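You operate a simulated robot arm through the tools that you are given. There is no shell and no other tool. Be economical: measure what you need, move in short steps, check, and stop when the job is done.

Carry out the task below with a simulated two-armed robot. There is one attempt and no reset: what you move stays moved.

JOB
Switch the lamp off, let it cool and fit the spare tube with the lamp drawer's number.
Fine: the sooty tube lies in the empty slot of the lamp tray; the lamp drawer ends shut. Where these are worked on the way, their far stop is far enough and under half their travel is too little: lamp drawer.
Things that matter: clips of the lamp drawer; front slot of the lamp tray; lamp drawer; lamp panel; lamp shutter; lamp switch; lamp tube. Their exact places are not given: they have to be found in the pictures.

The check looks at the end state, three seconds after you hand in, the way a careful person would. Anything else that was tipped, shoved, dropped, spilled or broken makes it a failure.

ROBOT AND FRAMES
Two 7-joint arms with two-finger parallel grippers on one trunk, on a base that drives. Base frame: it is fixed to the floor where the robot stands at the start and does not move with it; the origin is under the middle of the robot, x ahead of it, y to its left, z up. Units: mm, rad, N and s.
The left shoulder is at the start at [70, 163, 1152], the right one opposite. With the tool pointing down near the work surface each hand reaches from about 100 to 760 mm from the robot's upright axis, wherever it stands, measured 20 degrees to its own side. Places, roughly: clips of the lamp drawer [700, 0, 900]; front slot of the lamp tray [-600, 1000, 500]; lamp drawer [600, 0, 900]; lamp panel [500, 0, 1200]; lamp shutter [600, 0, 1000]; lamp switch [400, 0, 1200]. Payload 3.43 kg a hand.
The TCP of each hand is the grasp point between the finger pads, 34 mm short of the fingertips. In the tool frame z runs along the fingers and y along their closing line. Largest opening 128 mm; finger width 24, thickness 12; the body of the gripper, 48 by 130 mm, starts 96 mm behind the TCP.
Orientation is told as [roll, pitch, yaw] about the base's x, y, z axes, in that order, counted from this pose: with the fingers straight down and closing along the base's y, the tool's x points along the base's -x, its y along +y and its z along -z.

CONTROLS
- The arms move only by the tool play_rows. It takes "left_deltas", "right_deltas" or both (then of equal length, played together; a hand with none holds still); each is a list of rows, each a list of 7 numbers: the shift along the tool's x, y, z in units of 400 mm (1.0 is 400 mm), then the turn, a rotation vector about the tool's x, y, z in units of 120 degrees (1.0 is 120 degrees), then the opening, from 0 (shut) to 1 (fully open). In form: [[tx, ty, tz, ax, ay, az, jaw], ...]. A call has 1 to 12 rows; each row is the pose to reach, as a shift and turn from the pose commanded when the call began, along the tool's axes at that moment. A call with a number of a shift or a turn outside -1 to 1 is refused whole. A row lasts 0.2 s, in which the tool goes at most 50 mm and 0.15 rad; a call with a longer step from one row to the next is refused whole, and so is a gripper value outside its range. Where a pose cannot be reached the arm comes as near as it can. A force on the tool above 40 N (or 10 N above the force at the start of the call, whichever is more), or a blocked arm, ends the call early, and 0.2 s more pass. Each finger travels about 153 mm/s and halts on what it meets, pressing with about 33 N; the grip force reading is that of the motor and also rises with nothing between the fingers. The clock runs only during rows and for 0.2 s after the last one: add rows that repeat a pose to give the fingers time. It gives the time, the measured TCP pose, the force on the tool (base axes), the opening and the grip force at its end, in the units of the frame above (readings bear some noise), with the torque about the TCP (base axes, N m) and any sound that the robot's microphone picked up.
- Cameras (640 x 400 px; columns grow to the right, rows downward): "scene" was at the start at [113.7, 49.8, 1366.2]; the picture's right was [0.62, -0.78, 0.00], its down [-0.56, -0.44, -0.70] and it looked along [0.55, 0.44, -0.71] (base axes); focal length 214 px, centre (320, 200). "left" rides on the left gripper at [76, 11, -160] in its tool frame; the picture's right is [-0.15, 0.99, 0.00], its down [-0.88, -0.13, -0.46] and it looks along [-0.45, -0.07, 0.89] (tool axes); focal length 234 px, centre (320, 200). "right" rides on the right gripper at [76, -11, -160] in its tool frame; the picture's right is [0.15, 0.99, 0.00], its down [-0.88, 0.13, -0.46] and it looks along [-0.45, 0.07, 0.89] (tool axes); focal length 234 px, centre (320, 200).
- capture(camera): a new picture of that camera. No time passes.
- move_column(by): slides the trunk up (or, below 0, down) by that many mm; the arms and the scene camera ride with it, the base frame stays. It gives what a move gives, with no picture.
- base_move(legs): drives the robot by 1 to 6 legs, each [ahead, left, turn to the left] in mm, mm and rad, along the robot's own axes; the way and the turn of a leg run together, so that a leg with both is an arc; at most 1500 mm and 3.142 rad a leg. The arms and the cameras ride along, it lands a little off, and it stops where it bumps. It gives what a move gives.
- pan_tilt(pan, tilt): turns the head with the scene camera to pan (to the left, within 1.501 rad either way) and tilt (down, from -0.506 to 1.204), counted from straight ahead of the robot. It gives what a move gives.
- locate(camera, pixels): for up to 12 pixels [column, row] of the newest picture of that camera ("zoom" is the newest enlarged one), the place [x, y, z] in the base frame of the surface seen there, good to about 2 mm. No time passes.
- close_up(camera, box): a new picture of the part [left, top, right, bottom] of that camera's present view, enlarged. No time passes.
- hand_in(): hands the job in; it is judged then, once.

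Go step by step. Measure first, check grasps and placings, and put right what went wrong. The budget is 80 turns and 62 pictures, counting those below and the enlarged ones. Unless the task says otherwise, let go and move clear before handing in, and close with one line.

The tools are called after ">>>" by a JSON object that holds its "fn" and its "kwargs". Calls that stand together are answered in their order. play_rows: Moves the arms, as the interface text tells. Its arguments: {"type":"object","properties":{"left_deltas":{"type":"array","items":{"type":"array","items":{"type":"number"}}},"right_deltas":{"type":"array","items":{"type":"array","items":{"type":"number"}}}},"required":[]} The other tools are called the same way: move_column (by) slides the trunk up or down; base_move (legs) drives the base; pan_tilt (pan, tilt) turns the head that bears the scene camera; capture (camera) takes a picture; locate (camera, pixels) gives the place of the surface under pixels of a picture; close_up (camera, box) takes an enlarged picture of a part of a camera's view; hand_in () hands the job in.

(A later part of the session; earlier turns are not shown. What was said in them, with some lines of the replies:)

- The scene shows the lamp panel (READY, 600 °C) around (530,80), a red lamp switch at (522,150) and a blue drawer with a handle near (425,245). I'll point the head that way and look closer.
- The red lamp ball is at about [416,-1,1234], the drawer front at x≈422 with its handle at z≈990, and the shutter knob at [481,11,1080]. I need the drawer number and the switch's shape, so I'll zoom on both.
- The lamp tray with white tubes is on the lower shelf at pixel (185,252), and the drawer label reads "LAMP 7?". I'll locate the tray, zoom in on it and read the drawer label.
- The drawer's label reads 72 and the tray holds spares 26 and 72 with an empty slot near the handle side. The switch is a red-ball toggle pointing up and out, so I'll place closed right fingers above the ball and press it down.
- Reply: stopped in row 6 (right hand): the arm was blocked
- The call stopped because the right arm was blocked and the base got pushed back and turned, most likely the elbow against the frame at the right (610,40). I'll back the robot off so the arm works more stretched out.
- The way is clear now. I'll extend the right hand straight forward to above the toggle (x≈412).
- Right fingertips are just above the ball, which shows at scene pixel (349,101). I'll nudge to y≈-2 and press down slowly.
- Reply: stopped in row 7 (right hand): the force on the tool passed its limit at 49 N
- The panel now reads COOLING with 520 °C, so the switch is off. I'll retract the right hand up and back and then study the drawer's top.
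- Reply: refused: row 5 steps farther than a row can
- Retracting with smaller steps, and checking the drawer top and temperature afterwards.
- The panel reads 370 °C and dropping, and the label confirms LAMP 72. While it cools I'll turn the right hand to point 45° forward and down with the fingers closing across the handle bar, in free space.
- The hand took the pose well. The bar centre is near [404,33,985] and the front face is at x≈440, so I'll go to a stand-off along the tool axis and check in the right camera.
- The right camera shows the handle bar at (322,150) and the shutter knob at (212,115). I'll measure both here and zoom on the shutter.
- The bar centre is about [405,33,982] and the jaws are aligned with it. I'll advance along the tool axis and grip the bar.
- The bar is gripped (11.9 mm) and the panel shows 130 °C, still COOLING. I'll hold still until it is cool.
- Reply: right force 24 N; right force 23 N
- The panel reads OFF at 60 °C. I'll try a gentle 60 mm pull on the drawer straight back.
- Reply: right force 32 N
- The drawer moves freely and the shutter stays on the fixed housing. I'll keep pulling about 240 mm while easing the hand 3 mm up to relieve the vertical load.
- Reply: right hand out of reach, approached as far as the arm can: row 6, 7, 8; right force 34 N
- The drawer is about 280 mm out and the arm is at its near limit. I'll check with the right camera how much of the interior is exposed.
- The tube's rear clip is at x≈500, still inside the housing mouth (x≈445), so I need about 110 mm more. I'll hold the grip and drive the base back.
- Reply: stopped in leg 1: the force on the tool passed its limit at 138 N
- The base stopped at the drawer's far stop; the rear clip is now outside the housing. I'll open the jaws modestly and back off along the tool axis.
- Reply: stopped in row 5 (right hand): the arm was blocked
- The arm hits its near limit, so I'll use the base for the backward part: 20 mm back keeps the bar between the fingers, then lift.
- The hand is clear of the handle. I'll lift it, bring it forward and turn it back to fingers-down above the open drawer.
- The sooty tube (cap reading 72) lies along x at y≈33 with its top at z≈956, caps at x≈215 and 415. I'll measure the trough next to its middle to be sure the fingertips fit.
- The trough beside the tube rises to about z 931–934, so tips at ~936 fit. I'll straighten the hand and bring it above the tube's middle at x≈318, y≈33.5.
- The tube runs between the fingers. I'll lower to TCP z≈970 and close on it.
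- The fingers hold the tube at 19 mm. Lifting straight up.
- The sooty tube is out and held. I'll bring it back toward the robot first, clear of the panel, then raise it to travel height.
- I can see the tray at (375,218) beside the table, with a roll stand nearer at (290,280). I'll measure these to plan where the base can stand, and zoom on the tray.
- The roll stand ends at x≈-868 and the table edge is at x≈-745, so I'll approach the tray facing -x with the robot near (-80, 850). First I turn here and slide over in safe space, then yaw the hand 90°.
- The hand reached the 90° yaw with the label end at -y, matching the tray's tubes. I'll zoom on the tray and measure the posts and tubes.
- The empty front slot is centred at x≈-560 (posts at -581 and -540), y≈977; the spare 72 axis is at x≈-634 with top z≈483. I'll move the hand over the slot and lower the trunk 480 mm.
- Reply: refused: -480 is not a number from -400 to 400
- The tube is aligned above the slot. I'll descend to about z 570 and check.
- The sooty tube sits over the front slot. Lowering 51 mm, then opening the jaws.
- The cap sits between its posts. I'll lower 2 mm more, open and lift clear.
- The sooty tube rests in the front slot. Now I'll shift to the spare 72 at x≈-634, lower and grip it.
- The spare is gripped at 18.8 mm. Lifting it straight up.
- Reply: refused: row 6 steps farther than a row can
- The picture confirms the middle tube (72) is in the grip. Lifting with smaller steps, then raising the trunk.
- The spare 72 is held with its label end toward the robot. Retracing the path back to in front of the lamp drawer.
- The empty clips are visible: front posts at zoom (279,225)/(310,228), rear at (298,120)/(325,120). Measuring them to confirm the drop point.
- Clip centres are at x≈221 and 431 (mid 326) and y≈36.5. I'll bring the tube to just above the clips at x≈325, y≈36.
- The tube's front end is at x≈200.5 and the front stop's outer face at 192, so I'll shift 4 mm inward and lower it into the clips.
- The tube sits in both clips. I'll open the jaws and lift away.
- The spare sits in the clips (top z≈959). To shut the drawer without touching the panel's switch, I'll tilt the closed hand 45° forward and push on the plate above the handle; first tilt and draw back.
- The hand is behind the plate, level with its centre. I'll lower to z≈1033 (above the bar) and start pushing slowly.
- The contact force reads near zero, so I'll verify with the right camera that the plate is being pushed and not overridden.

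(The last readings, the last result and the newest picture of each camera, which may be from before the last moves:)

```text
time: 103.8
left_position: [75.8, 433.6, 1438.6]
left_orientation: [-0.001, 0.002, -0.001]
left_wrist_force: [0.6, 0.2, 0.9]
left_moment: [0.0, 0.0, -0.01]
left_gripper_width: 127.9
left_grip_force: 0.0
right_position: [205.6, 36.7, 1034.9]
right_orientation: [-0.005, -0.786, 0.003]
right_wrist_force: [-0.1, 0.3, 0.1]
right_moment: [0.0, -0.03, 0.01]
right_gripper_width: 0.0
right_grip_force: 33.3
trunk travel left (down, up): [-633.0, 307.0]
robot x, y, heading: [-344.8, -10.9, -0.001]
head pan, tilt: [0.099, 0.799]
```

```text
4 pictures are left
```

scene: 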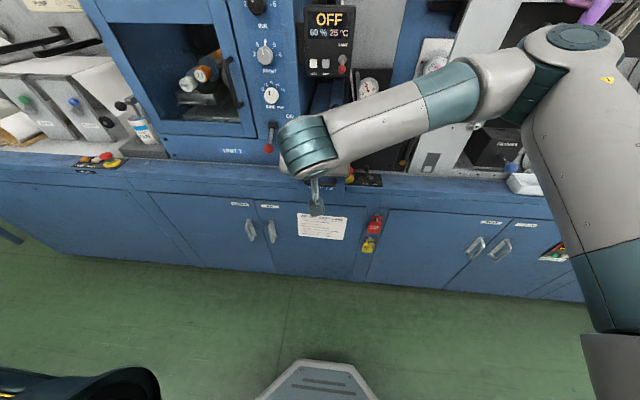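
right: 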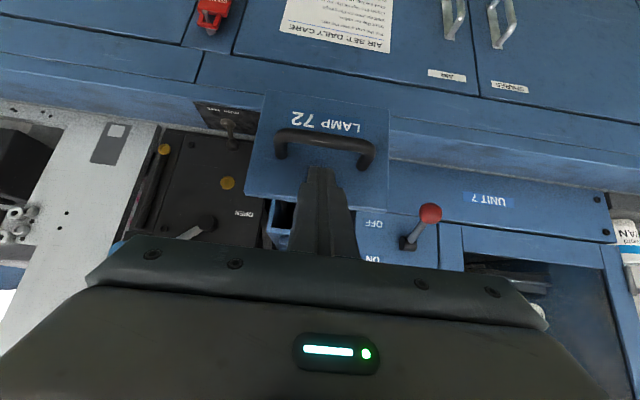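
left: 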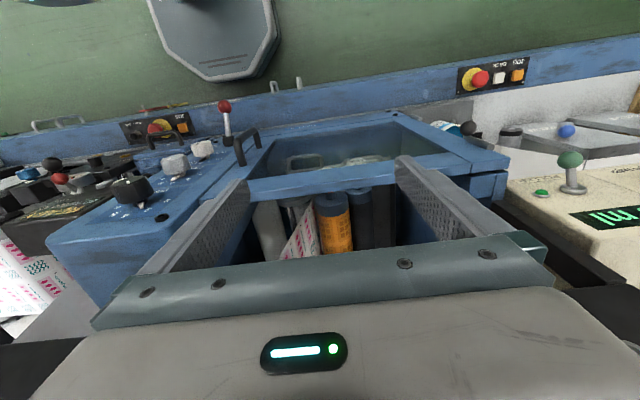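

The plate moves with the fingertips. Continuing the last ~205 mm until the drawer meets its stop.

>>> {"fn": "play_rows", "kwargs": {"right_deltas": [[-0.04, 0, 0.04, 0, 0, 0, 0], [-0.08, 0, 0.08, 0, 0, 0, 0], [-0.12, 0, 0.12, 0, 0, 0, 0], [-0.16, 0, 0.16, 0, 0, 0, 0], [-0.2, 0, 0.2, 0, 0, 0, 0], [-0.24, 0, 0.24, 0, 0, 0, 0], [-0.28, 0, 0.28, 0, 0, 0, 0], [-0.31, 0, 0.31, 0, 0, 0, 0], [-0.335, 0, 0.335, 0, 0, 0, 0], [-0.352, 0, 0.352, 0, 0, 0, 0], [-0.362, 0, 0.362, 0, 0, 0, 0], [-0.37, 0, 0.37, 0, 0, 0, 0]]}}

```text
time: 106.4
left_position: [67.6, 431.3, 1440.1]
left_orientation: [0.001, -0.003, -0.003]
left_wrist_force: [0.9, 0.5, 0.1]
left_moment: [0.02, -0.01, 0.0]
left_gripper_width: 128.2
left_grip_force: 0.0
right_position: [407.8, 37.9, 1035.8]
right_orientation: [-0.005, -0.78, 0.006]
right_wrist_force: [-38.0, -5.9, -5.7]
right_moment: [-0.38, 0.79, -0.17]
right_gripper_width: 0.1
right_grip_force: 32.8
trunk travel left (down, up): [-633.0, 307.0]
robot x, y, heading: [-343.6, -10.2, -0.008]
head pan, tilt: [0.099, 0.799]
```

The push now meets 38 N at the expected closed position, so the drawer is against its stop. I'll back the hand off and look.

>>> {"fn": "play_rows", "kwargs": {"right_deltas": [[0.04, 0, -0.04, 0, 0, 0, 0], [0.12, 0, -0.12, 0, 0, 0, 0], [0.2, 0, -0.2, 0, 0, 0, 0], [0.26, -0.06, -0.26, 0, 0, 0, 0], [0.3, -0.16, -0.3, 0, 0, 0, 0], [0.3, -0.26, -0.32, 0, 0, 0, 0], [0.3, -0.36, -0.34, 0, 0, 0, 0], [0.3, -0.44, -0.34, 0, 0, 0, 0]]}}

>>> {"fn": "close_up", "kwargs": {"camera": "scene", "box": [270, 0, 400, 200]}}

>>> {"fn": "locate", "kwargs": {"camera": "zoom", "pixels": [[295, 270], [295, 290], [270, 280], [320, 300], [310, 330], [290, 310]]}}

```text
time: 108.2
left_position: [74.1, 431.3, 1439.5]
left_orientation: [0.003, -0.001, -0.003]
left_wrist_force: [0.6, -0.8, -0.8]
left_moment: [0.05, 0.01, -0.02]
left_gripper_width: 128.1
left_grip_force: 0.1
right_position: [233.5, -140.7, 1046.6]
right_orientation: [-0.004, -0.784, 0.005]
right_wrist_force: [-0.4, -0.7, 0.4]
right_moment: [0.02, 0.02, 0.01]
right_gripper_width: 0.1
right_grip_force: 32.9
trunk travel left (down, up): [-633.0, 307.0]
robot x, y, heading: [-344.4, -12.3, -0.004]
head pan, tilt: [0.099, 0.799]
```

```text
2.00 times, centred on (335, 100) of scene
```

zoom: 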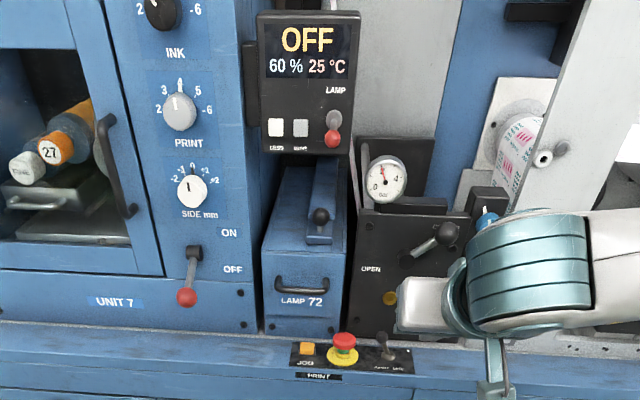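

```text
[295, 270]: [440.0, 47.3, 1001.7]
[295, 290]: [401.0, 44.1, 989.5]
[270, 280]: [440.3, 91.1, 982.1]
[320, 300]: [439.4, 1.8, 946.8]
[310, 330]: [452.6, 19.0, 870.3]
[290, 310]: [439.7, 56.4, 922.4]
```

The panel reads OFF at 25 °C and the drawer face is back at x≈440, where it was when shut at the start. The hand is clear, so I'm handing in.

>>> {"fn": "hand_in", "kwargs": {}}

```text
The job is handed in.
```

The lamp is off and cooled to 25 °C, spare tube 72 is fitted in the drawer's clips, the sooty tube is in the tray's front slot, and the lamp drawer is shut.
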